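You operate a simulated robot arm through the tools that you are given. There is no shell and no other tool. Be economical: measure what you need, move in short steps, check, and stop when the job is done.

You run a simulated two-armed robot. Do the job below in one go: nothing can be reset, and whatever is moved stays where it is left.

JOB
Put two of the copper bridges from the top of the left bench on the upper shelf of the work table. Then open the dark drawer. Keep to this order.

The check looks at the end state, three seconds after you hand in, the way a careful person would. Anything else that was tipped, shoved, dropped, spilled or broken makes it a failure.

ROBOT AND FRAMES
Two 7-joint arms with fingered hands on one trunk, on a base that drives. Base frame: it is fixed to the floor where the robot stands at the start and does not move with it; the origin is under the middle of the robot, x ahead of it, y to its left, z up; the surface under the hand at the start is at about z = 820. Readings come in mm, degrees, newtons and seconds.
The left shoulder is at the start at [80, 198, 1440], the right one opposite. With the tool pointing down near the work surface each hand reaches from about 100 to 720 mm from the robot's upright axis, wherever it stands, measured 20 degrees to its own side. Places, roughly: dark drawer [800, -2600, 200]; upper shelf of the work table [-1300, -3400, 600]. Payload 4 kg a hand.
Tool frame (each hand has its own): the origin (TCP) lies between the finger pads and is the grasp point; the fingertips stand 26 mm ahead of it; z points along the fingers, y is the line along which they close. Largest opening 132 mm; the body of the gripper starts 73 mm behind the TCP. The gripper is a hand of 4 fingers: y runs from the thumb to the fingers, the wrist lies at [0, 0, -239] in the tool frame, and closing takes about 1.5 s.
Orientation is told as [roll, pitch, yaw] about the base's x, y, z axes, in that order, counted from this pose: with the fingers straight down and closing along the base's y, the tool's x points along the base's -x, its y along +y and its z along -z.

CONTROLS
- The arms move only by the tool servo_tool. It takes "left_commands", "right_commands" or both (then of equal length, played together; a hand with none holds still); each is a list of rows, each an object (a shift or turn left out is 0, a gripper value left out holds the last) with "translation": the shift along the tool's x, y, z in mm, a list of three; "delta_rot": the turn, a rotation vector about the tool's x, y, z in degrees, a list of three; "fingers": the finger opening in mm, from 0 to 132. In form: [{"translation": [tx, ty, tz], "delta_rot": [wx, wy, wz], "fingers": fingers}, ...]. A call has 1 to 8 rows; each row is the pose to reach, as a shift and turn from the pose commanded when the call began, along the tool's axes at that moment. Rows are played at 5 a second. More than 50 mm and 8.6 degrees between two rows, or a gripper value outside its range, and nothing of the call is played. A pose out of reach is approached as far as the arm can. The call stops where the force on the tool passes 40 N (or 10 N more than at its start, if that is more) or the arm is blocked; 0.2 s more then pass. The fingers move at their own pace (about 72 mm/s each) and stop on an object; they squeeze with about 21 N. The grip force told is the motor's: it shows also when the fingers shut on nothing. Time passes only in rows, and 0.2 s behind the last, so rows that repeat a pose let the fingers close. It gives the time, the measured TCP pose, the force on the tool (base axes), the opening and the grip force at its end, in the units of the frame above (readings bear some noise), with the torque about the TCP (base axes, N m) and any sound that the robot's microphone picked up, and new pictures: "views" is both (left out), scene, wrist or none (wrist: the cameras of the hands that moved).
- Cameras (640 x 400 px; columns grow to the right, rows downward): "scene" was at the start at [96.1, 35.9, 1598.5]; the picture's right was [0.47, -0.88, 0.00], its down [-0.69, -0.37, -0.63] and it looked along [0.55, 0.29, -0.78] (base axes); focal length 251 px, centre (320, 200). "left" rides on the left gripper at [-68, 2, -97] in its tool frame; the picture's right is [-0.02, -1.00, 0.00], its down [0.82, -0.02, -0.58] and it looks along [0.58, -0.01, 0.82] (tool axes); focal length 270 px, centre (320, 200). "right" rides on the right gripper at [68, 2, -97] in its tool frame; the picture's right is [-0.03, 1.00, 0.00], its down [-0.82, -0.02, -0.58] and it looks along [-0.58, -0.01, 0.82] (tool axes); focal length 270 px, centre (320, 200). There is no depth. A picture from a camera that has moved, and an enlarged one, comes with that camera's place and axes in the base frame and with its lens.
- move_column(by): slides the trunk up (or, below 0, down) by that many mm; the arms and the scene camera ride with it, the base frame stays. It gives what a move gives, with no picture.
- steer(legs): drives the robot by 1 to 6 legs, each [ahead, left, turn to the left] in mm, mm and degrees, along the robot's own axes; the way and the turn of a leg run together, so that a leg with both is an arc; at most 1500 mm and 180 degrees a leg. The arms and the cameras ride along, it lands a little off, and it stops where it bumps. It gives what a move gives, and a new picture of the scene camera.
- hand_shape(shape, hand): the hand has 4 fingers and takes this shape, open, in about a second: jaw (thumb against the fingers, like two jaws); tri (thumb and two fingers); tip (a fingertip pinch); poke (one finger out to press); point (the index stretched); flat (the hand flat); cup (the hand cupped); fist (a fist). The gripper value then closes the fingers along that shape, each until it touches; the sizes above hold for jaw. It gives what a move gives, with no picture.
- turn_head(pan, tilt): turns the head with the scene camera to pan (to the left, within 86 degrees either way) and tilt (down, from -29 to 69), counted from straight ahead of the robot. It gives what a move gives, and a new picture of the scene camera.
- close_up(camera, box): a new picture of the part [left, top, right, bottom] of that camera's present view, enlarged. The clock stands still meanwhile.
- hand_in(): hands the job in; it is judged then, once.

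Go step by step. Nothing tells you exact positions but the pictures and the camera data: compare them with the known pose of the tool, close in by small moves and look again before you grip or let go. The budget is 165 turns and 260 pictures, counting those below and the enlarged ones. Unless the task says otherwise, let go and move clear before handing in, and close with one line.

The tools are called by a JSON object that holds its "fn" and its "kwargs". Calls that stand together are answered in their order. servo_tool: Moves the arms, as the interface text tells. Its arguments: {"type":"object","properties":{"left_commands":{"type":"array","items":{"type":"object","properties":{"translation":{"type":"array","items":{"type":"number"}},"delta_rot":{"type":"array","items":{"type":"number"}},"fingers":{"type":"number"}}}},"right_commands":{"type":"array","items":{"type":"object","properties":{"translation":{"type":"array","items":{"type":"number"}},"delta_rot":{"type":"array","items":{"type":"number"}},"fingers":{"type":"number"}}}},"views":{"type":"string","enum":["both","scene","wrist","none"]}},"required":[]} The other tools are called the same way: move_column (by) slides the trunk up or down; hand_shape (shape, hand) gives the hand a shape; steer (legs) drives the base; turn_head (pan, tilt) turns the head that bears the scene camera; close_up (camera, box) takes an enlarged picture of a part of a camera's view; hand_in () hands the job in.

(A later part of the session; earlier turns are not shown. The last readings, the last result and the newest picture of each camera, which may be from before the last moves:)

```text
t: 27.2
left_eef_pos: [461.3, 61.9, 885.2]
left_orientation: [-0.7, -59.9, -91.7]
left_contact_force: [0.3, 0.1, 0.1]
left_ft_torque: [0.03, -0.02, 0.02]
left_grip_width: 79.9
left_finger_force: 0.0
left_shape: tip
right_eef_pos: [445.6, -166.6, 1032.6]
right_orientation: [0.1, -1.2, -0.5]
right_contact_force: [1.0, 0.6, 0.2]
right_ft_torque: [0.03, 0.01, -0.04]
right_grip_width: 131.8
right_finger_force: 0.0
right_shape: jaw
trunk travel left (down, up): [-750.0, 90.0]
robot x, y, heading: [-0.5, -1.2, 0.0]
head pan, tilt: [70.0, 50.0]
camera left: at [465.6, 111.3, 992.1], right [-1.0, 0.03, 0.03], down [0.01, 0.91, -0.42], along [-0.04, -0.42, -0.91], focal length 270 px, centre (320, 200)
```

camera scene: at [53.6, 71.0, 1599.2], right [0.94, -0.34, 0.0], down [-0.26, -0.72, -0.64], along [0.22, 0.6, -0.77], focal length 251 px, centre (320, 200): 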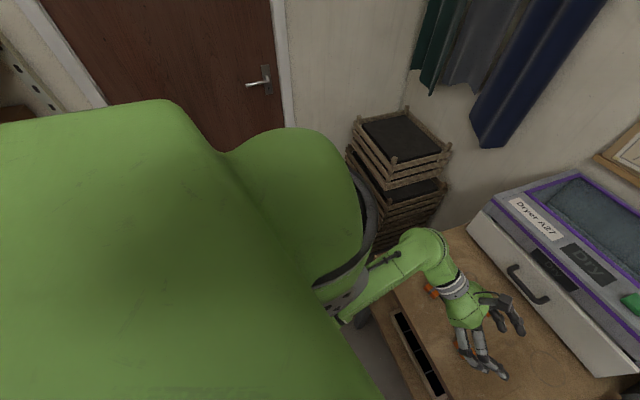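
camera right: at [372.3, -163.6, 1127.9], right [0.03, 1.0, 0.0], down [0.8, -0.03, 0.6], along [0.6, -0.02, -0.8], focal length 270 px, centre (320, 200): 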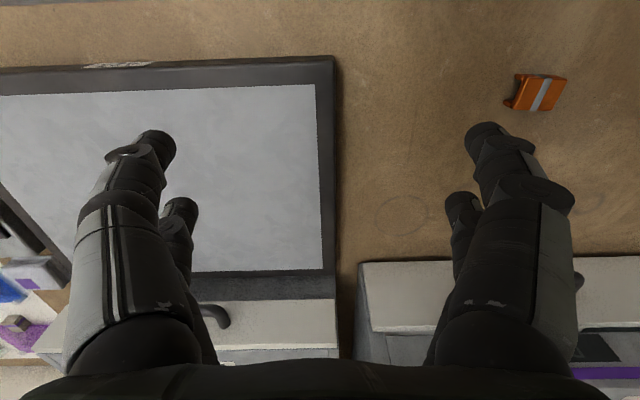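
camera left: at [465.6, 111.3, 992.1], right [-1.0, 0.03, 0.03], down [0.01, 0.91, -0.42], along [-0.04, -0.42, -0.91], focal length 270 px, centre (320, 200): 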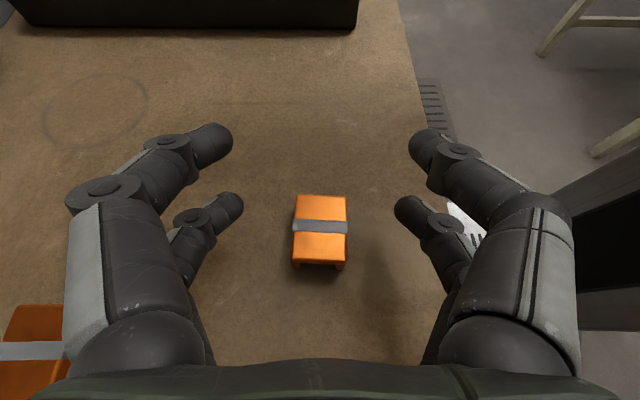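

The bridge is aligned and centred between the lower fingertips. I'll descend 21 mm and close.

{"fn": "servo_tool", "kwargs": {"left_commands": [{"translation": [9, 0, 5]}, {"translation": [18.2, 0, 10.5]}, {"translation": [18.2, 0, 10.5]}, {"translation": [18.2, 0, 10.5], "fingers": 15}, {"translation": [18.2, 0, 10.5], "fingers": 15}, {"translation": [18.2, 0, 10.5], "fingers": 15}, {"translation": [18.2, 0, 10.5], "fingers": 15}, {"translation": [18.2, 0, 10.5], "fingers": 15}], "views": "wrist"}}

{"fn": "close_up", "kwargs": {"camera": "left", "box": [220, 130, 420, 280]}}

```text
t: 29.0
left_eef_pos: [459.8, 61.6, 864.4]
left_orientation: [-0.6, -60.0, -91.8]
left_contact_force: [-0.2, -0.2, 2.3]
left_ft_torque: [-0.01, 0.02, 0.0]
left_grip_width: 16.8
left_finger_force: 0.3
left_shape: tip
right_eef_pos: [444.6, -165.2, 1033.4]
right_orientation: [0.0, -1.3, -0.5]
right_contact_force: [-0.2, 0.9, 0.1]
right_ft_torque: [0.0, 0.02, -0.05]
right_grip_width: 132.1
right_finger_force: 0.1
right_shape: jaw
trunk travel left (down, up): [-750.0, 90.0]
robot x, y, heading: [-4.0, 2.1, -0.0]
head pan, tilt: [70.0, 50.0]
camera left: at [464.9, 111.7, 971.8], right [-1.0, 0.03, 0.03], down [0.01, 0.91, -0.42], along [-0.04, -0.42, -0.91], focal length 270 px, centre (320, 200)
```

left: 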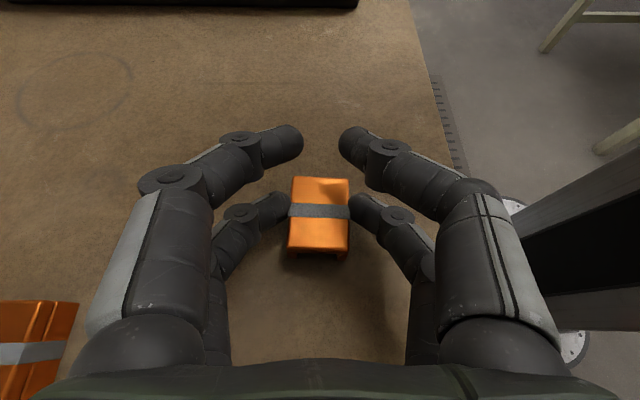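

```text
2.67 times, centred on (320, 205) of left
camera zoom: at [464.9, 111.7, 971.8], right [-1.0, 0.03, 0.03], down [0.01, 0.91, -0.42], along [-0.04, -0.42, -0.91], focal length 721 px, centre (320, 187)
```

zoom: 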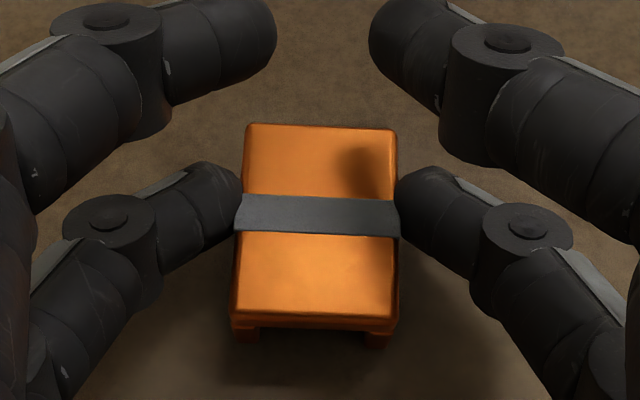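

The lower pair holds the bridge right at its strap. I'll let the fingers close fully and lift a little to test.

{"fn": "servo_tool", "kwargs": {"left_commands": [{"fingers": 0}, {"fingers": 0}, {"fingers": 0}, {"fingers": 0}, {"translation": [-17, 0, -10]}, {"translation": [-35, 0, -20]}, {"translation": [-52, 0, -30]}, {"translation": [-52, 0, -30]}], "views": "wrist"}}

```text
t: 30.8
left_eef_pos: [461.6, 63.6, 923.8]
left_orientation: [-0.7, -60.0, -91.7]
left_contact_force: [-0.1, -0.9, -0.7]
left_ft_torque: [0.01, 0.0, 0.0]
left_grip_width: 0.0
left_finger_force: 20.6
left_shape: tip
right_eef_pos: [445.2, -164.8, 1031.5]
right_orientation: [0.0, -1.2, -0.6]
right_contact_force: [0.4, -0.2, -0.7]
right_ft_torque: [0.0, 0.04, 0.03]
right_grip_width: 132.1
right_finger_force: 0.0
right_shape: jaw
trunk travel left (down, up): [-750.0, 90.0]
robot x, y, heading: [1.1, 3.3, 0.1]
head pan, tilt: [70.0, 50.0]
camera left: at [465.7, 111.8, 1032.0], right [-1.0, 0.03, 0.03], down [0.01, 0.91, -0.42], along [-0.04, -0.42, -0.91], focal length 270 px, centre (320, 200)
```

left: 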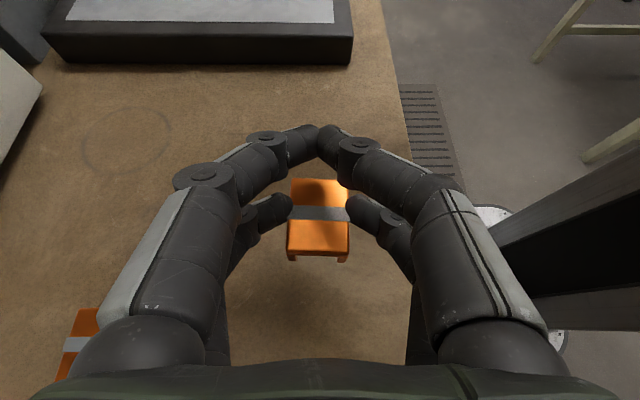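

The bridge is lifted and held. Next I raise the left hand and drive left about 200 mm, turning 10° left, so the right hand can take the leftmost bridge heading +y.

{"fn": "servo_tool", "kwargs": {"left_commands": [{"translation": [-40, 0, -23]}, {"translation": [-80, 0, -46]}, {"translation": [-120, 0, -69]}, {"translation": [-145, 0, -84]}, {"translation": [-145, 0, -84]}], "views": "wrist"}}

{"fn": "steer", "kwargs": {"legs": [[0, 200, 0], [10, 0, 10]]}}

{"fn": "turn_head", "kwargs": {"pan": 0, "tilt": 60}}

```text
t: 32.0
left_eef_pos: [463.2, 63.7, 1095.0]
left_orientation: [-0.5, -60.0, -91.7]
left_contact_force: [-0.2, 0.3, -0.1]
left_ft_torque: [-0.03, -0.04, 0.0]
left_grip_width: 0.3
left_finger_force: 20.6
left_shape: tip
right_eef_pos: [445.6, -165.4, 1033.8]
right_orientation: [0.0, -1.3, -0.5]
right_contact_force: [-0.6, -0.3, -0.4]
right_ft_torque: [0.0, -0.02, 0.05]
right_grip_width: 131.8
right_finger_force: 0.0
right_shape: jaw
trunk travel left (down, up): [-750.0, 90.0]
robot x, y, heading: [0.9, 0.6, -0.0]
head pan, tilt: [70.0, 50.0]
camera left: at [466.5, 113.0, 1201.1], right [-1.0, 0.03, 0.03], down [0.01, 0.91, -0.42], along [-0.04, -0.42, -0.91], focal length 270 px, centre (320, 200)
```

left: 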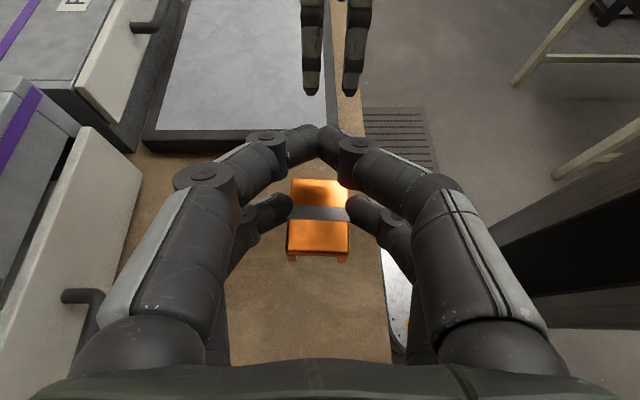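

```text
t: 34.3
left_eef_pos: [454.2, 339.2, 1094.3]
left_orientation: [-0.5, -59.8, -82.0]
left_contact_force: [-0.3, 0.0, -0.1]
left_ft_torque: [0.02, -0.05, 0.03]
left_grip_width: 0.5
left_finger_force: 21.2
left_shape: tip
right_eef_pos: [476.3, 110.5, 1032.3]
right_orientation: [0.1, -1.3, 9.3]
right_contact_force: [-0.1, -0.2, -0.6]
right_ft_torque: [0.04, 0.0, 0.05]
right_grip_width: 132.0
right_finger_force: 0.0
right_shape: jaw
trunk travel left (down, up): [-750.0, 90.0]
robot x, y, heading: [7.5, 198.8, 10.1]
head pan, tilt: [70.0, 50.0]
camera scene: at [51.6, 276.8, 1600.5], right [0.98, -0.18, 0.0], down [-0.13, -0.75, -0.64], along [0.11, 0.63, -0.76], focal length 251 px, centre (320, 200)
```

scene: 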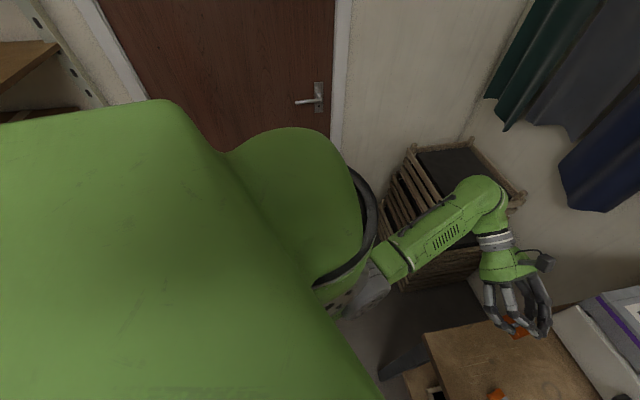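

```text
t: 35.7
left_eef_pos: [454.8, 340.8, 1094.0]
left_orientation: [-0.6, -60.0, -81.9]
left_contact_force: [0.2, 0.5, -1.0]
left_ft_torque: [0.02, 0.0, -0.01]
left_grip_width: 0.1
left_finger_force: 20.5
left_shape: tip
right_eef_pos: [476.6, 112.2, 1033.3]
right_orientation: [0.0, -1.2, 9.3]
right_contact_force: [0.5, -0.7, -0.4]
right_ft_torque: [0.0, -0.02, 0.02]
right_grip_width: 131.9
right_finger_force: 0.1
right_shape: jaw
trunk travel left (down, up): [-750.0, 90.0]
robot x, y, heading: [11.1, 195.8, 9.6]
head pan, tilt: [0.0, 60.0]
camera scene: at [104.5, 216.3, 1587.7], right [0.17, -0.99, 0.0], down [-0.85, -0.15, -0.5], along [0.49, 0.09, -0.87], focal length 251 px, centre (320, 200)
```

scene: 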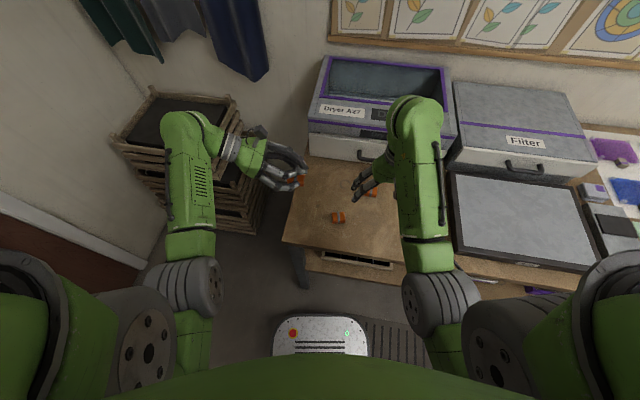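

The base is in place. I'll spin the right hand about its vertical axis so that after tilting its camera is on top.

{"fn": "servo_tool", "kwargs": {"right_commands": [{"delta_rot": [0, 0, 8]}, {"delta_rot": [0, 0, 16]}, {"delta_rot": [0, 0, 24]}, {"delta_rot": [0, 0, 32]}, {"delta_rot": [0, 0, 40]}, {"delta_rot": [0, 0, 48]}, {"delta_rot": [0, 0, 48]}], "views": "none"}}

{"fn": "servo_tool", "kwargs": {"right_commands": [{"delta_rot": [0, 0, 8]}, {"delta_rot": [0, 0, 16]}, {"delta_rot": [0, 0, 24]}, {"delta_rot": [0, 0, 32]}, {"delta_rot": [0, 0, 40]}, {"delta_rot": [0, 0, 40]}], "views": "wrist"}}

```text
t: 37.3
left_eef_pos: [454.0, 341.2, 1093.8]
left_orientation: [-0.7, -60.1, -82.0]
left_contact_force: [0.0, -0.6, -1.2]
left_ft_torque: [0.04, 0.03, 0.02]
left_grip_width: 0.4
left_finger_force: 21.3
left_shape: tip
right_eef_pos: [476.9, 112.7, 1032.4]
right_orientation: [0.9, -1.0, -38.8]
right_contact_force: [0.2, -0.6, -0.7]
right_ft_torque: [0.02, -0.03, 0.02]
right_grip_width: 131.8
right_finger_force: 0.0
right_shape: jaw
trunk travel left (down, up): [-750.0, 90.0]
robot x, y, heading: [9.7, 201.6, 9.9]
head pan, tilt: [0.0, 60.0]
```

```text
t: 38.7
left_eef_pos: [455.2, 341.4, 1093.0]
left_orientation: [-0.6, -59.9, -81.9]
left_contact_force: [-0.3, -0.1, -0.2]
left_ft_torque: [0.01, -0.01, -0.03]
left_grip_width: 0.2
left_finger_force: 21.5
left_shape: tip
right_eef_pos: [476.6, 112.6, 1032.1]
right_orientation: [1.1, -0.1, -78.8]
right_contact_force: [-0.2, 0.8, -0.1]
right_ft_torque: [0.01, -0.02, 0.02]
right_grip_width: 131.8
right_finger_force: 0.2
right_shape: jaw
trunk travel left (down, up): [-750.0, 90.0]
robot x, y, heading: [14.6, 200.6, 10.0]
head pan, tilt: [0.0, 60.0]
camera right: at [462.1, 179.9, 1130.2], right [0.99, 0.17, 0.02], down [0.13, -0.81, 0.58], along [0.12, -0.57, -0.82], focal length 270 px, centre (320, 200)
```

right: 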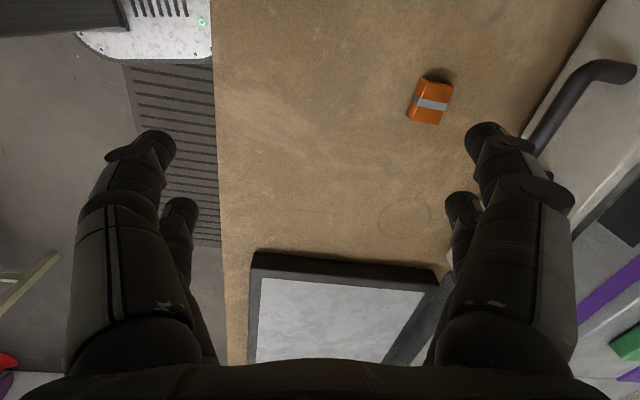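

The spin worked. Now tilting the right hand 60° so that it heads toward the leftmost bridge.

{"fn": "servo_tool", "kwargs": {"right_commands": [{"delta_rot": [0, 7.5, 0], "fingers": 80}, {"delta_rot": [0, 15, 0]}, {"delta_rot": [0, 22.5, 0]}, {"delta_rot": [0, 30, 0]}, {"delta_rot": [0, 37.5, 0]}, {"delta_rot": [0, 45, 0]}, {"delta_rot": [0, 52.5, 0]}, {"delta_rot": [0, 60, 0]}], "views": "both"}}

```text
t: 40.5
left_eef_pos: [455.0, 340.8, 1094.1]
left_orientation: [-0.6, -59.9, -81.9]
left_contact_force: [0.2, -0.8, -1.6]
left_ft_torque: [-0.01, 0.0, 0.02]
left_grip_width: 0.3
left_finger_force: 21.2
left_shape: tip
right_eef_pos: [476.5, 112.1, 1032.4]
right_orientation: [2.1, 56.1, -76.8]
right_contact_force: [-0.6, 0.2, 0.2]
right_ft_torque: [0.0, -0.01, 0.0]
right_grip_width: 80.3
right_finger_force: 0.0
right_shape: jaw
right hand out of reach, approached as far as the arm can: row 8
trunk travel left (down, up): [-750.0, 90.0]
robot x, y, heading: [10.1, 198.4, 9.9]
head pan, tilt: [0.0, 60.0]
camera scene: at [104.7, 215.6, 1587.7], right [0.17, -0.99, 0.0], down [-0.85, -0.15, -0.5], along [0.49, 0.09, -0.87], focal length 251 px, centre (320, 200)
camera right: at [483.9, 70.2, 1144.1], right [0.98, 0.19, 0.0], down [0.17, -0.92, -0.35], along [-0.07, 0.35, -0.94], focal length 270 px, centre (320, 200)
```

scene: 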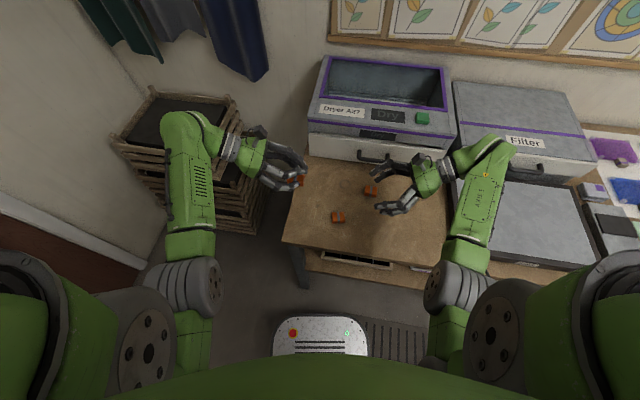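
right: 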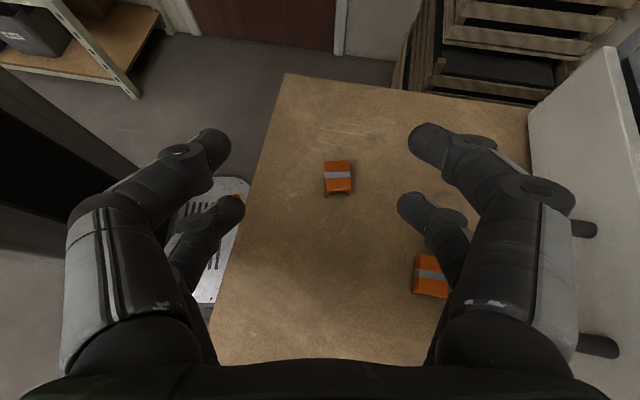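

The right hand tilts to 56° and the bridge is ahead of it near [479,218]. I'll move it over the bridge at z 950 and square it up.

{"fn": "servo_tool", "kwargs": {"right_commands": [{"translation": [-4, 9, 43], "delta_rot": [0.1, 1.3, 0.4]}, {"translation": [-8, 18, 87], "delta_rot": [0.2, 2.6, 0.8]}, {"translation": [-11.2, 26.9, 130], "delta_rot": [0.3, 3.9, 1.2]}, {"translation": [-11.2, 26.9, 130], "delta_rot": [0.3, 3.9, 1.2]}], "views": "both"}}

```text
t: 41.5
left_eef_pos: [453.6, 341.8, 1094.6]
left_orientation: [-0.6, -60.0, -82.0]
left_contact_force: [-0.9, 0.4, -0.3]
left_ft_torque: [0.0, 0.02, 0.0]
left_grip_width: 0.0
left_finger_force: 21.3
left_shape: tip
right_eef_pos: [464.9, 116.2, 988.7]
right_orientation: [1.0, 56.3, -77.1]
right_contact_force: [0.4, -0.2, -0.3]
right_ft_torque: [0.0, -0.01, -0.02]
right_grip_width: 80.4
right_finger_force: 0.0
right_shape: jaw
right hand out of reach, approached as far as the arm can: row 1, 2, 3, 4
trunk travel left (down, up): [-750.0, 90.0]
robot x, y, heading: [12.7, 203.9, 10.2]
head pan, tilt: [0.0, 60.0]
camera scene: at [103.5, 216.5, 1587.8], right [0.17, -0.99, 0.0], down [-0.85, -0.15, -0.5], along [0.49, 0.09, -0.87], focal length 251 px, centre (320, 200)
camera right: at [474.9, 75.8, 1100.0], right [0.98, 0.2, -0.01], down [0.18, -0.92, -0.36], along [-0.08, 0.35, -0.93], focal length 270 px, centre (320, 200)
```

scene: 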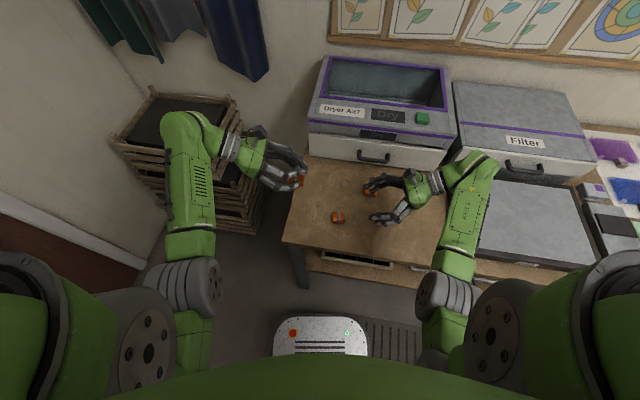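
right: 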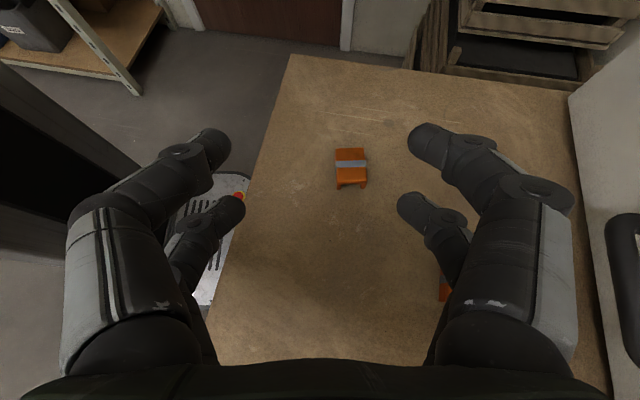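

The arm hit a limit short of the bridge, so I'll bring the base instead. First I'll re-command the hand to where it actually is, then drive about 97 mm left and 30 ahead.

{"fn": "servo_tool", "kwargs": {"right_commands": [{"translation": [-5, -11, -34], "delta_rot": [0, -1.3, -0.4]}, {"translation": [-10, -22, -68], "delta_rot": [0, -2.6, -0.8]}, {"translation": [-14.3, -33.4, -102.6], "delta_rot": [0, -3.9, -1.2]}, {"translation": [-14.3, -33.4, -102.6], "delta_rot": [0, -3.9, -1.2]}], "views": "none"}}

{"fn": "steer", "kwargs": {"legs": [[30, 97, 0]]}}

{"fn": "servo_tool", "kwargs": {"right_commands": [{"translation": [0, 0, 0]}], "views": "wrist"}}

```text
t: 42.5
left_eef_pos: [454.5, 341.7, 1094.2]
left_orientation: [-0.6, -60.0, -82.1]
left_contact_force: [-0.7, -0.2, -0.6]
left_ft_torque: [0.01, -0.01, -0.02]
left_grip_width: 0.4
left_finger_force: 20.8
left_shape: tip
right_eef_pos: [477.2, 29.0, 1005.8]
right_orientation: [2.5, 52.3, -75.3]
right_contact_force: [-0.5, 0.1, 0.9]
right_ft_torque: [0.0, 0.04, 0.01]
right_grip_width: 80.2
right_finger_force: 0.1
right_shape: jaw
right hand out of reach, approached as far as the arm can: row 2, 3, 4
trunk travel left (down, up): [-750.0, 90.0]
robot x, y, heading: [8.5, 198.1, 9.8]
head pan, tilt: [0.0, 60.0]
```

```text
t: 43.6
left_eef_pos: [467.6, 433.8, 1093.5]
left_orientation: [-0.5, -59.8, -82.0]
left_contact_force: [0.0, -0.4, -0.2]
left_ft_torque: [0.02, 0.02, -0.01]
left_grip_width: 0.1
left_finger_force: 20.4
left_shape: tip
right_eef_pos: [490.8, 122.6, 1005.8]
right_orientation: [2.6, 52.6, -75.2]
right_contact_force: [1.3, -0.4, -0.2]
right_ft_torque: [0.0, 0.01, -0.02]
right_grip_width: 80.4
right_finger_force: 0.1
right_shape: jaw
trunk travel left (down, up): [-750.0, 90.0]
robot x, y, heading: [22.1, 298.3, 9.8]
head pan, tilt: [0.0, 60.0]
camera scene: at [116.9, 307.3, 1587.8], right [0.17, -0.99, -0.01], down [-0.85, -0.14, -0.5], along [0.49, 0.09, -0.87], focal length 251 px, centre (320, 200)
```

scene: 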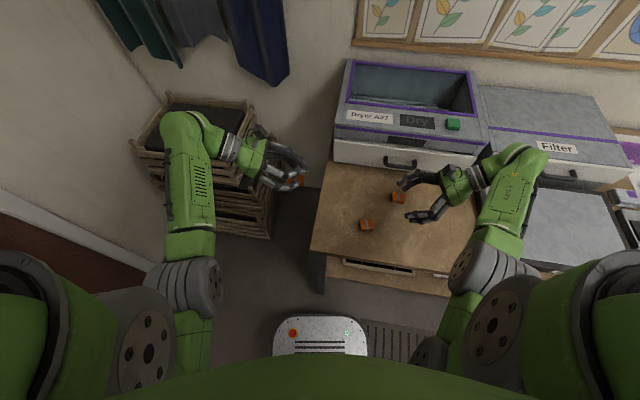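

```text
t: 44.0
left_eef_pos: [467.0, 440.6, 1094.2]
left_orientation: [-0.6, -60.0, -82.2]
left_contact_force: [-0.4, -1.1, -0.4]
left_ft_torque: [0.03, -0.03, 0.0]
left_grip_width: 0.1
left_finger_force: 20.8
left_shape: tip
right_eef_pos: [492.3, 128.9, 1006.0]
right_orientation: [2.5, 52.3, -75.4]
right_contact_force: [-0.9, 0.0, 0.2]
right_ft_torque: [0.0, -0.01, 0.0]
right_grip_width: 80.5
right_finger_force: 0.0
right_shape: jaw
trunk travel left (down, up): [-750.0, 90.0]
robot x, y, heading: [26.3, 296.1, 9.7]
head pan, tilt: [0.0, 60.0]
camera right: at [497.3, 94.4, 1119.7], right [0.98, 0.2, 0.01], down [0.2, -0.94, -0.29], along [-0.05, 0.29, -0.96], focal length 270 px, centre (320, 200)
```

right: 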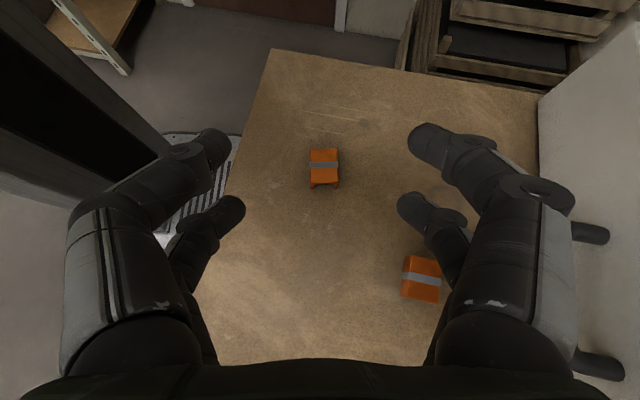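

The right arm seems limited near 52–56° of tilt, but a tilt of about 52° is fine too. I'll try to move it over the bridge keeping its present orientation.

{"fn": "servo_tool", "kwargs": {"right_commands": [{"translation": [3, 3, 35]}, {"translation": [6, 6, 70]}, {"translation": [9.8, 9.6, 104]}, {"translation": [9.8, 9.6, 104]}], "views": "wrist"}}

```text
t: 45.0
left_eef_pos: [467.2, 438.4, 1093.8]
left_orientation: [-0.4, -60.0, -82.1]
left_contact_force: [-0.5, -0.7, -0.6]
left_ft_torque: [-0.01, 0.01, -0.03]
left_grip_width: 0.2
left_finger_force: 20.8
left_shape: tip
right_eef_pos: [482.5, 215.6, 951.4]
right_orientation: [2.4, 52.3, -75.4]
right_contact_force: [-0.8, 0.3, 0.0]
right_ft_torque: [0.01, 0.0, -0.02]
right_grip_width: 80.4
right_finger_force: 0.1
right_shape: jaw
trunk travel left (down, up): [-750.0, 90.0]
robot x, y, heading: [24.8, 303.1, 9.9]
head pan, tilt: [0.0, 60.0]
camera right: at [488.7, 182.6, 1065.2], right [0.98, 0.2, 0.01], down [0.2, -0.94, -0.29], along [-0.05, 0.29, -0.96], focal length 270 px, centre (320, 200)
```

right: 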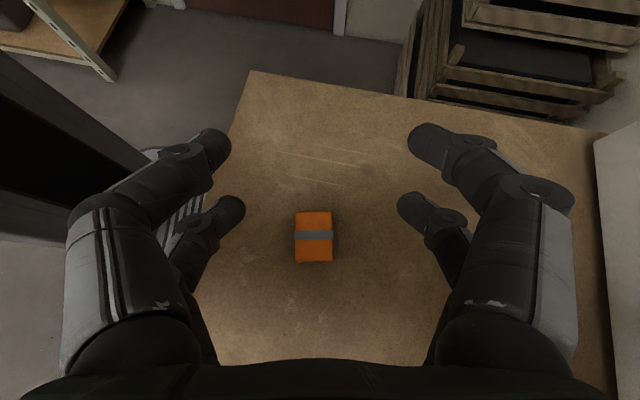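

The hand is now above the bridge with matching yaw; the bridge is at about [479,218]. Descending to about z 888 with a small correction.

{"fn": "servo_tool", "kwargs": {"right_commands": [{"translation": [-23, -1.5, 21]}, {"translation": [-46, -2.8, 42.5]}, {"translation": [-46, -2.8, 42.5]}], "views": "wrist"}}

```text
t: 45.8
left_eef_pos: [466.9, 440.2, 1093.9]
left_orientation: [-0.5, -60.2, -82.1]
left_contact_force: [-1.0, 0.5, -0.3]
left_ft_torque: [0.0, -0.01, 0.03]
left_grip_width: 0.1
left_finger_force: 21.0
left_shape: tip
right_eef_pos: [479.3, 220.8, 904.1]
right_orientation: [2.6, 52.3, -75.3]
right_contact_force: [0.2, -0.4, -0.4]
right_ft_torque: [-0.02, -0.02, -0.02]
right_grip_width: 80.1
right_finger_force: 0.1
right_shape: jaw
right hand out of reach, approached as far as the arm can: row 2, 3
trunk travel left (down, up): [-750.0, 90.0]
robot x, y, heading: [25.1, 299.5, 9.9]
head pan, tilt: [0.0, 60.0]
camera right: at [484.9, 186.9, 1018.9], right [0.98, 0.2, 0.01], down [0.2, -0.94, -0.29], along [-0.05, 0.29, -0.96], focal length 270 px, centre (320, 200)
```

right: 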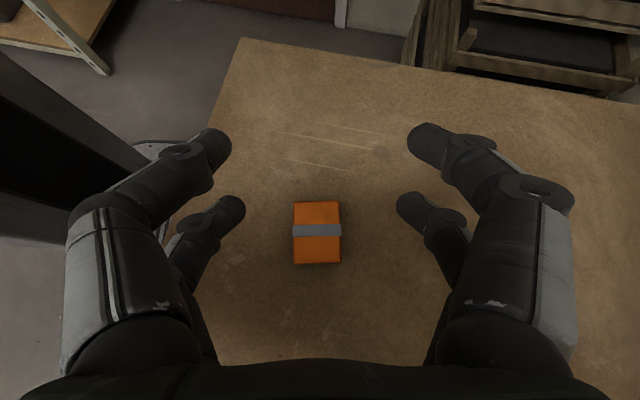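

The arm's low limit is reached at z 904, so I'll lower the trunk by 39 mm instead.

{"fn": "move_column", "kwargs": {"by": -38}}

{"fn": "servo_tool", "kwargs": {"right_commands": [{"translation": [0, 0, 0]}], "views": "wrist"}}

```text
t: 46.6
left_eef_pos: [467.2, 439.4, 1054.5]
left_orientation: [-0.6, -60.0, -82.0]
left_contact_force: [-0.3, -0.8, -0.3]
left_ft_torque: [-0.01, -0.03, 0.03]
left_grip_width: 0.3
left_finger_force: 21.2
left_shape: tip
right_eef_pos: [478.8, 220.4, 866.2]
right_orientation: [2.4, 52.2, -75.5]
right_contact_force: [-0.5, -0.8, 0.1]
right_ft_torque: [0.03, 0.01, -0.01]
right_grip_width: 80.1
right_finger_force: 0.0
right_shape: jaw
trunk travel left (down, up): [-712.0, 128.0]
robot x, y, heading: [20.5, 298.5, 9.7]
head pan, tilt: [0.0, 60.0]
```

```text
t: 47.0
left_eef_pos: [468.4, 440.9, 1055.0]
left_orientation: [-0.6, -60.1, -82.0]
left_contact_force: [-0.2, 0.3, -0.7]
left_ft_torque: [0.0, 0.0, 0.0]
left_grip_width: 0.0
left_finger_force: 21.1
left_shape: tip
right_eef_pos: [480.2, 220.3, 866.4]
right_orientation: [2.4, 52.4, -75.4]
right_contact_force: [0.3, -0.5, 0.2]
right_ft_torque: [0.0, -0.01, 0.03]
right_grip_width: 80.1
right_finger_force: 0.0
right_shape: jaw
trunk travel left (down, up): [-712.0, 128.0]
robot x, y, heading: [19.9, 298.5, 9.9]
head pan, tilt: [0.0, 60.0]
camera right: at [486.0, 186.6, 979.9], right [0.98, 0.21, 0.01], down [0.2, -0.94, -0.29], along [-0.06, 0.29, -0.96], focal length 270 px, centre (320, 200)
```

right: 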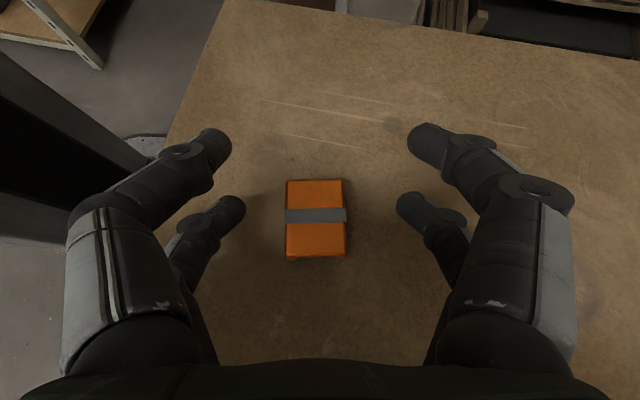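

The lower fingertips stand level with the strap. Closing the right hand.

{"fn": "servo_tool", "kwargs": {"right_commands": [{"fingers": 20}, {"fingers": 20}, {"fingers": 20}, {"fingers": 20}, {"fingers": 0}, {"fingers": 0}, {"fingers": 0}, {"fingers": 0}], "views": "wrist"}}

{"fn": "move_column", "kwargs": {"by": 30}}

{"fn": "servo_tool", "kwargs": {"right_commands": [{"translation": [0, 0, 0], "fingers": 0}], "views": "wrist"}}

```text
t: 48.8
left_eef_pos: [467.3, 440.8, 1055.1]
left_orientation: [-0.6, -59.9, -82.0]
left_contact_force: [0.3, -0.6, -0.5]
left_ft_torque: [-0.02, 0.03, 0.05]
left_grip_width: 0.0
left_finger_force: 20.5
left_shape: tip
right_eef_pos: [479.7, 220.3, 865.8]
right_orientation: [2.4, 52.3, -75.4]
right_contact_force: [0.0, -0.4, -0.4]
right_ft_torque: [-0.01, -0.01, 0.02]
right_grip_width: 0.0
right_finger_force: 21.0
right_shape: jaw
trunk travel left (down, up): [-712.0, 128.0]
robot x, y, heading: [25.5, 301.3, 9.7]
head pan, tilt: [0.0, 60.0]
camera right: at [485.9, 186.5, 979.9], right [0.98, 0.21, 0.01], down [0.2, -0.94, -0.29], along [-0.06, 0.29, -0.96], focal length 270 px, centre (320, 200)
```

right: 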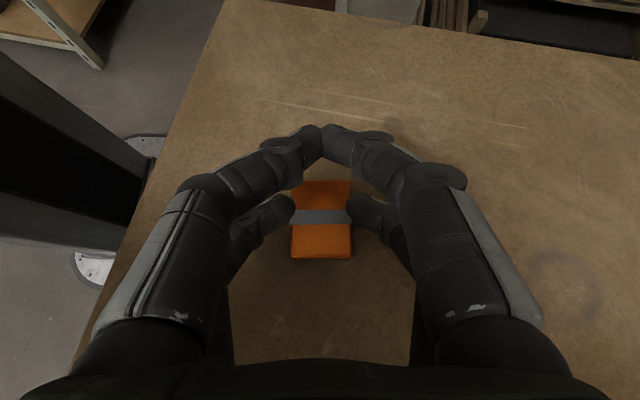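

```text
t: 49.6
left_eef_pos: [467.5, 439.7, 1085.7]
left_orientation: [-0.7, -60.0, -82.0]
left_contact_force: [-0.7, -0.3, -0.9]
left_ft_torque: [0.03, 0.02, -0.02]
left_grip_width: 0.0
left_finger_force: 21.1
left_shape: tip
right_eef_pos: [480.9, 220.8, 895.7]
right_orientation: [2.4, 52.3, -75.3]
right_contact_force: [-0.4, 0.3, -0.4]
right_ft_torque: [0.01, 0.0, 0.01]
right_grip_width: 0.0
right_finger_force: 21.1
right_shape: jaw
trunk travel left (down, up): [-742.0, 98.0]
robot x, y, heading: [20.9, 298.3, 9.6]
head pan, tilt: [0.0, 60.0]
```

```text
t: 50.0
left_eef_pos: [467.1, 439.8, 1084.5]
left_orientation: [-0.6, -60.0, -82.1]
left_contact_force: [0.0, -0.2, -1.0]
left_ft_torque: [0.0, 0.02, 0.03]
left_grip_width: 0.1
left_finger_force: 21.0
left_shape: tip
right_eef_pos: [479.6, 220.0, 895.7]
right_orientation: [2.4, 52.3, -75.3]
right_contact_force: [0.5, 0.5, -1.0]
right_ft_torque: [0.0, -0.02, -0.02]
right_grip_width: 0.3
right_finger_force: 21.0
right_shape: jaw
trunk travel left (down, up): [-742.0, 98.0]
robot x, y, heading: [21.3, 296.9, 9.8]
head pan, tilt: [0.0, 60.0]
camera right: at [485.7, 186.4, 1010.0], right [0.98, 0.2, 0.01], down [0.2, -0.94, -0.29], along [-0.06, 0.29, -0.96], focal length 270 px, centre (320, 200)
```

right: 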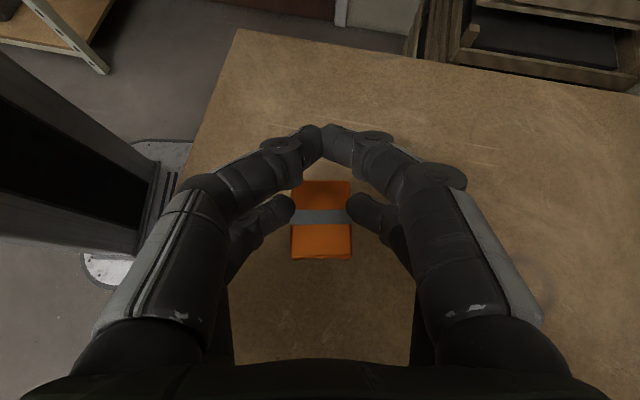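

Both bridges are held. I'll raise the trunk, back away from the bench and turn right to look toward the work table.

{"fn": "move_column", "kwargs": {"by": 95}}

{"fn": "steer", "kwargs": {"legs": [[-250, 0, 0], [0, 0, -50]]}}

{"fn": "turn_head", "kwargs": {"pan": -50, "tilt": 25}}

```text
t: 51.3
left_eef_pos: [467.4, 439.5, 1178.9]
left_orientation: [-0.7, -60.0, -82.0]
left_contact_force: [-0.1, -0.1, -1.6]
left_ft_torque: [-0.01, 0.0, 0.04]
left_grip_width: 0.3
left_finger_force: 21.2
left_shape: tip
right_eef_pos: [479.3, 220.5, 990.5]
right_orientation: [2.4, 52.3, -75.3]
right_contact_force: [1.0, 0.2, -1.3]
right_ft_torque: [-0.02, 0.02, 0.02]
right_grip_width: 0.0
right_finger_force: 20.3
right_shape: jaw
trunk travel left (down, up): [-837.0, 3.0]
robot x, y, heading: [24.6, 301.7, 9.9]
head pan, tilt: [0.0, 60.0]
```

```text
t: 55.4
left_eef_pos: [173.0, 10.3, 1179.7]
left_orientation: [-0.6, -60.1, -131.4]
left_contact_force: [0.1, -1.2, -1.1]
left_ft_torque: [-0.01, 0.01, 0.02]
left_grip_width: 0.2
left_finger_force: 20.6
left_shape: tip
right_eef_pos: [14.2, -142.8, 990.9]
right_orientation: [2.3, 52.2, -124.7]
right_contact_force: [0.1, -0.2, 0.6]
right_ft_torque: [0.02, 0.02, -0.05]
right_grip_width: 0.1
right_finger_force: 20.8
right_shape: jaw
trunk travel left (down, up): [-837.0, 3.0]
robot x, y, heading: [-221.2, 255.0, -39.6]
head pan, tilt: [0.0, 60.0]
camera scene: at [-150.2, 194.4, 1674.7], right [-0.64, -0.77, 0.0], down [-0.67, 0.55, -0.5], along [0.39, -0.32, -0.87], focal length 251 px, centre (320, 200)
```

scene: 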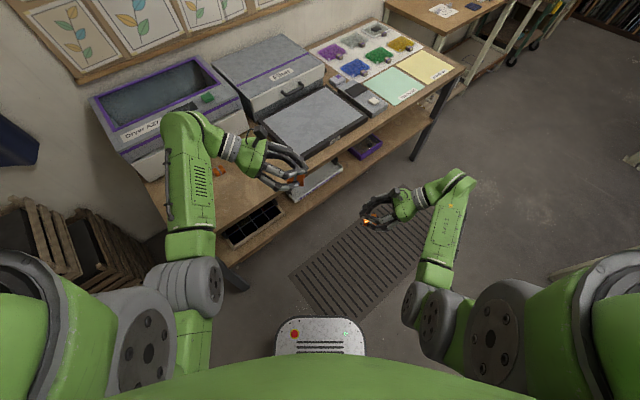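

```text
t: 56.5
left_eef_pos: [172.0, 10.6, 1180.8]
left_orientation: [-0.7, -60.0, -131.4]
left_contact_force: [-0.2, 0.1, -1.2]
left_ft_torque: [0.04, 0.0, -0.01]
left_grip_width: 0.2
left_finger_force: 21.1
left_shape: tip
right_eef_pos: [13.2, -141.4, 990.6]
right_orientation: [2.4, 52.3, -124.8]
right_contact_force: [0.3, 0.3, -0.7]
right_ft_torque: [0.01, -0.02, 0.04]
right_grip_width: 0.0
right_finger_force: 21.1
right_shape: jaw
trunk travel left (down, up): [-837.0, 3.0]
robot x, y, heading: [-226.0, 254.9, -39.5]
head pan, tilt: [-50.0, 25.0]
camera scene: at [-200.9, 144.4, 1724.7], right [-1.0, -0.01, 0.0], down [0.0, 0.42, -0.91], along [0.01, -0.91, -0.42], focal length 251 px, centre (320, 200)
```

scene: 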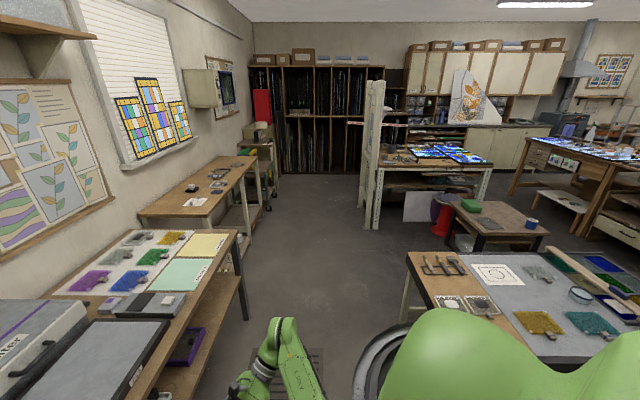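

The aisle ahead is clear between the left bench and the tool desk. I'll turn to face -y and drive down the aisle toward the work table.

{"fn": "steer", "kwargs": {"legs": [[0, 0, -50], [1500, 60, 0]]}}

{"fn": "turn_head", "kwargs": {"pan": -45, "tilt": 25}}

```text
refused: leg 2 is longer than a leg can be; nothing moved
```

```text
t: 57.2
left_eef_pos: [173.1, 10.2, 1181.8]
left_orientation: [-0.6, -60.1, -131.4]
left_contact_force: [-0.2, -0.2, -0.5]
left_ft_torque: [0.02, 0.02, 0.05]
left_grip_width: 0.0
left_finger_force: 20.8
left_shape: tip
right_eef_pos: [14.4, -142.8, 991.0]
right_orientation: [2.5, 52.3, -124.8]
right_contact_force: [-0.4, -0.3, -1.1]
right_ft_torque: [-0.01, -0.03, 0.03]
right_grip_width: 0.2
right_finger_force: 21.4
right_shape: jaw
trunk travel left (down, up): [-837.0, 3.0]
robot x, y, heading: [-223.0, 256.8, -39.6]
head pan, tilt: [-45.0, 25.0]
camera scene: at [-193.0, 144.8, 1724.8], right [-1.0, -0.09, 0.0], down [-0.04, 0.42, -0.91], along [0.09, -0.9, -0.42], focal length 251 px, centre (320, 200)
```

scene: 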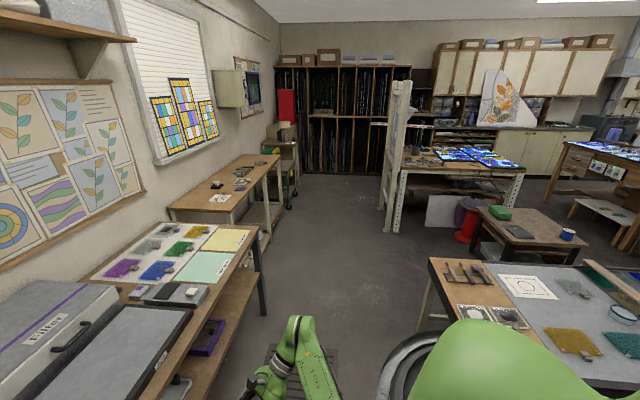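

The second leg was a touch too long; I'll resend it shorter.

{"fn": "steer", "kwargs": {"legs": [[0, 0, -50], [1450, 60, 0]]}}

{"fn": "turn_head", "kwargs": {"pan": -35, "tilt": 25}}

```text
t: 66.7
left_eef_pos: [-115.2, -1670.5, 1181.4]
left_orientation: [-0.6, -60.0, 177.4]
left_contact_force: [-0.2, 0.0, -0.9]
left_ft_torque: [-0.03, 0.0, -0.02]
left_grip_width: 0.0
left_finger_force: 21.3
left_shape: tip
right_eef_pos: [-331.8, -1641.3, 991.5]
right_orientation: [2.4, 52.3, -175.9]
right_contact_force: [-0.5, 1.1, -0.1]
right_ft_torque: [-0.04, 0.01, 0.02]
right_grip_width: 0.0
right_finger_force: 21.2
right_shape: jaw
trunk travel left (down, up): [-837.0, 3.0]
robot x, y, heading: [-170.5, -1206.9, -90.8]
head pan, tilt: [-45.0, 25.0]
camera scene: at [-240.2, -1301.4, 1724.8], right [-0.7, 0.72, 0.0], down [0.3, 0.29, -0.91], along [-0.65, -0.63, -0.42], focal length 251 px, centre (320, 200)
```

scene: 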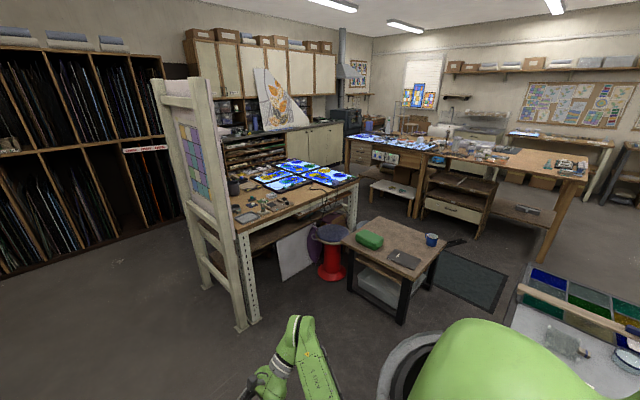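

```text
t: 67.5
left_eef_pos: [-114.0, -1670.2, 1180.3]
left_orientation: [-0.6, -60.0, 177.4]
left_contact_force: [0.1, 0.7, -0.7]
left_ft_torque: [0.0, 0.03, 0.01]
left_grip_width: 0.1
left_finger_force: 20.9
left_shape: tip
right_eef_pos: [-333.2, -1642.2, 991.5]
right_orientation: [2.5, 52.3, -175.9]
right_contact_force: [0.9, -0.4, -0.7]
right_ft_torque: [0.04, -0.01, 0.01]
right_grip_width: 0.1
right_finger_force: 21.3
right_shape: jaw
trunk travel left (down, up): [-837.0, 3.0]
robot x, y, heading: [-173.1, -1207.8, -90.7]
head pan, tilt: [-35.0, 25.0]
camera scene: at [-228.0, -1312.8, 1724.8], right [-0.81, 0.58, 0.0], down [0.25, 0.34, -0.91], along [-0.53, -0.74, -0.42], focal length 251 px, centre (320, 200)
```

scene: 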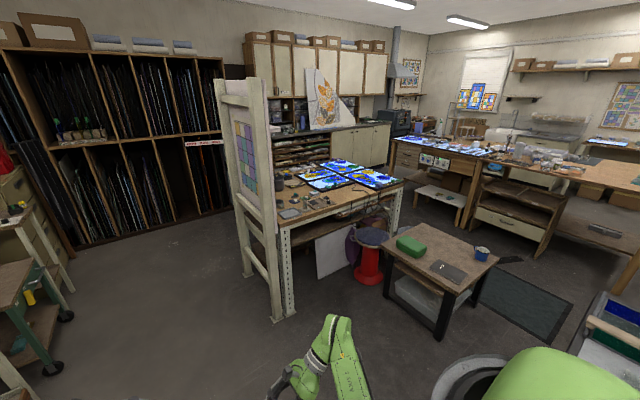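

I can see the work table with shelves beneath, an easel at its corner, a stool and a low table nearby. Zooming in on the space under its top.

{"fn": "close_up", "kwargs": {"camera": "scene", "box": [220, 140, 420, 330]}}

```text
2.11 times, centred on (320, 235) of scene
camera zoom: at [-228.0, -1312.8, 1724.8], right [-0.81, 0.58, 0.0], down [0.25, 0.34, -0.91], along [-0.53, -0.74, -0.42], focal length 528 px, centre (320, 126)
```

zoom: 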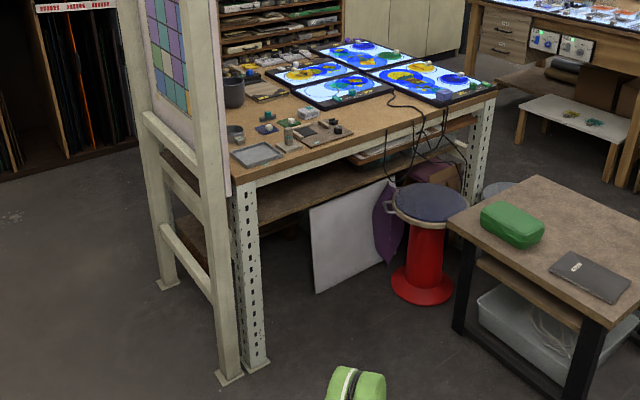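

The upper shelf's front is free between the left leg (x≈-890) and a leaning board (x≈-1340). I'll drive to about [-1100,-1900] facing the table and look lower.

{"fn": "steer", "kwargs": {"legs": [[680, 0, 0], [0, -920, 0]]}}

{"fn": "move_column", "kwargs": {"by": -450}}

{"fn": "turn_head", "kwargs": {"pan": 0, "tilt": 25}}

```text
t: 75.6
left_eef_pos: [-1031.8, -2336.6, 1179.1]
left_orientation: [-0.6, -60.2, 177.2]
left_contact_force: [0.2, -0.1, -0.7]
left_ft_torque: [0.0, -0.02, 0.0]
left_grip_width: 0.0
left_finger_force: 21.0
left_shape: tip
right_eef_pos: [-1248.7, -2308.4, 991.0]
right_orientation: [2.2, 52.3, -176.2]
right_contact_force: [-0.6, -0.1, -0.2]
right_ft_torque: [-0.01, 0.01, 0.0]
right_grip_width: 0.1
right_finger_force: 20.8
right_shape: jaw
trunk travel left (down, up): [-837.0, 3.0]
robot x, y, heading: [-1085.8, -1873.2, -90.8]
head pan, tilt: [-35.0, 25.0]
camera scene: at [-1142.5, -1978.3, 1724.8], right [-0.81, 0.59, 0.0], down [0.25, 0.34, -0.91], along [-0.53, -0.73, -0.42], focal length 251 px, centre (320, 200)
```

scene: 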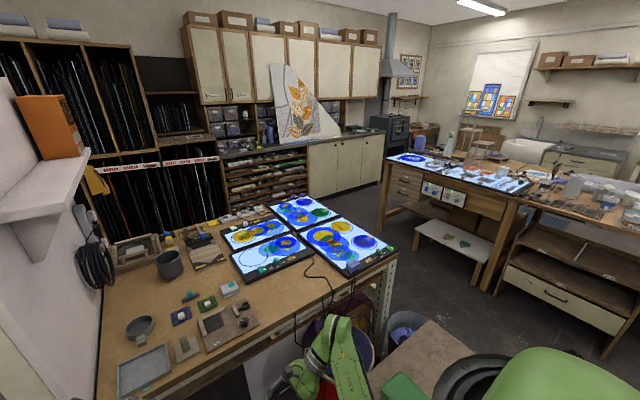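

```text
refused: -450 is not a number from -400 to 400
```

```text
t: 76.6
left_eef_pos: [-1033.6, -2336.9, 1180.6]
left_orientation: [-0.6, -60.1, 177.2]
left_contact_force: [0.2, -0.5, 0.3]
left_ft_torque: [0.01, 0.06, -0.02]
left_grip_width: 0.0
left_finger_force: 20.7
left_shape: tip
right_eef_pos: [-1252.0, -2307.7, 990.6]
right_orientation: [2.5, 52.4, -176.2]
right_contact_force: [-0.3, 0.0, -1.4]
right_ft_torque: [-0.02, 0.02, 0.01]
right_grip_width: 0.0
right_finger_force: 21.0
right_shape: jaw
trunk travel left (down, up): [-837.0, 3.0]
robot x, y, heading: [-1086.3, -1873.4, -90.8]
head pan, tilt: [0.0, 25.0]
camera scene: at [-1092.5, -1995.8, 1724.8], right [-1.0, 0.02, 0.0], down [0.01, 0.42, -0.91], along [-0.02, -0.91, -0.42], focal length 251 px, centre (320, 200)
```

scene: 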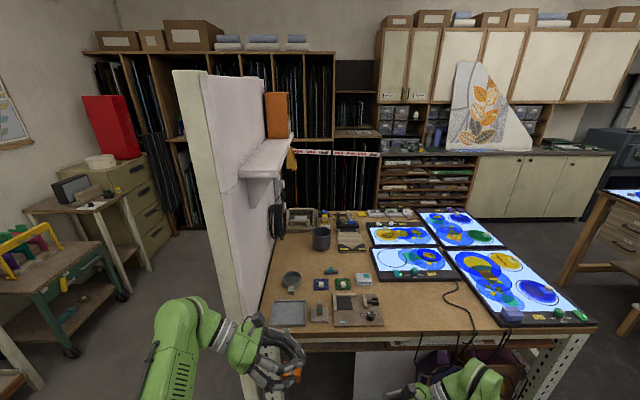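

Lowering the trunk in steps to look beneath the top.

{"fn": "move_column", "kwargs": {"by": -400}}

{"fn": "move_column", "kwargs": {"by": -200}}

{"fn": "turn_head", "kwargs": {"pan": 0, "tilt": 25}}

```text
t: 80.4
left_eef_pos: [-1033.2, -2335.6, 780.8]
left_orientation: [-0.6, -60.0, 177.2]
left_contact_force: [0.5, -0.7, -0.2]
left_ft_torque: [0.01, 0.0, 0.02]
left_grip_width: 0.0
left_finger_force: 21.3
left_shape: tip
right_eef_pos: [-1251.0, -2307.8, 591.6]
right_orientation: [2.4, 52.3, -176.2]
right_contact_force: [-1.0, -0.6, -1.2]
right_ft_torque: [0.0, -0.03, 0.0]
right_grip_width: 0.1
right_finger_force: 21.0
right_shape: jaw
trunk travel left (down, up): [-437.0, 403.0]
robot x, y, heading: [-1088.2, -1871.6, -90.9]
head pan, tilt: [0.0, 25.0]
```

```text
t: 82.6
left_eef_pos: [-1032.6, -2337.6, 581.0]
left_orientation: [-0.7, -60.0, 177.1]
left_contact_force: [-0.4, 0.4, -1.0]
left_ft_torque: [-0.02, 0.02, -0.01]
left_grip_width: 0.0
left_finger_force: 21.2
left_shape: tip
right_eef_pos: [-1251.7, -2308.8, 392.0]
right_orientation: [2.4, 52.3, -176.2]
right_contact_force: [0.5, -0.6, -0.9]
right_ft_torque: [-0.02, 0.03, -0.02]
right_grip_width: 0.0
right_finger_force: 21.2
right_shape: jaw
trunk travel left (down, up): [-237.0, 603.0]
robot x, y, heading: [-1092.8, -1873.0, -91.2]
head pan, tilt: [0.0, 25.0]
```

```text
t: 83.2
left_eef_pos: [-1033.2, -2336.0, 580.3]
left_orientation: [-0.7, -59.9, 177.2]
left_contact_force: [-0.5, -0.4, -0.2]
left_ft_torque: [0.01, 0.02, -0.01]
left_grip_width: 0.0
left_finger_force: 21.1
left_shape: tip
right_eef_pos: [-1250.8, -2307.4, 391.0]
right_orientation: [2.4, 52.3, -176.2]
right_contact_force: [-0.1, 0.4, -1.4]
right_ft_torque: [-0.03, 0.02, -0.02]
right_grip_width: 0.0
right_finger_force: 20.8
right_shape: jaw
trunk travel left (down, up): [-237.0, 603.0]
robot x, y, heading: [-1085.9, -1873.9, -90.8]
head pan, tilt: [0.0, 25.0]
camera scene: at [-1091.8, -1995.7, 1124.8], right [-1.0, 0.02, 0.0], down [0.01, 0.42, -0.91], along [-0.02, -0.91, -0.42], focal length 251 px, centre (320, 200)
```

scene: 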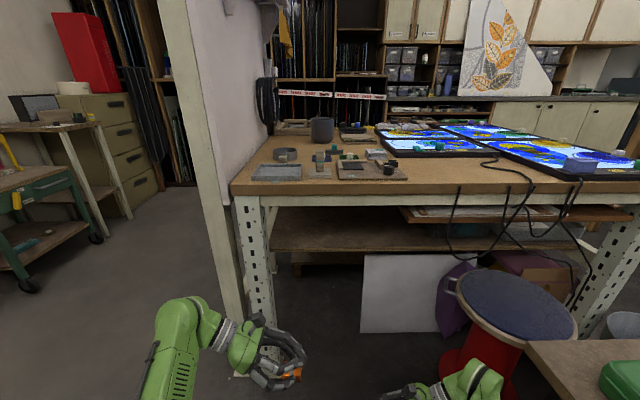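

Now the shelf beneath the top is clearly visible. Zooming for details.

{"fn": "close_up", "kwargs": {"camera": "scene", "box": [220, 150, 440, 290]}}

{"fn": "close_up", "kwargs": {"camera": "scene", "box": [380, 160, 640, 330]}}

```text
2.86 times, centred on (330, 220) of scene
camera zoom: at [-1091.8, -1995.7, 1124.8], right [-1.0, 0.02, 0.0], down [0.01, 0.42, -0.91], along [-0.02, -0.91, -0.42], focal length 716 px, centre (291, 143)
```

zoom: 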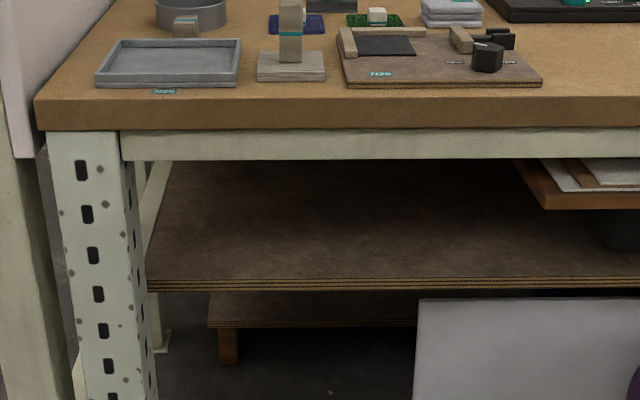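

```text
2.35 times, centred on (510, 245) of scene
camera zoom: at [-1091.8, -1995.7, 1124.8], right [-1.0, 0.02, 0.0], down [0.01, 0.42, -0.91], along [-0.02, -0.91, -0.42], focal length 590 px, centre (-127, 94)
```

zoom: 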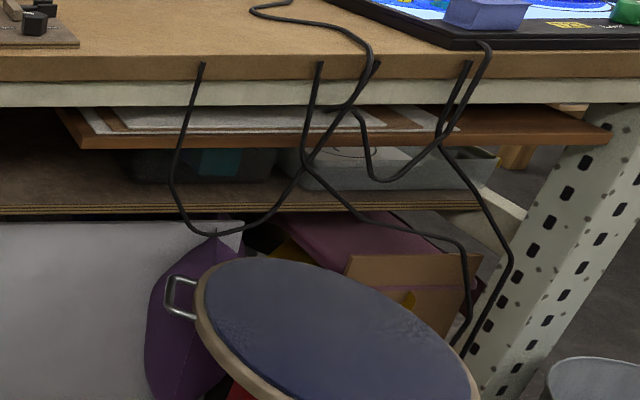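

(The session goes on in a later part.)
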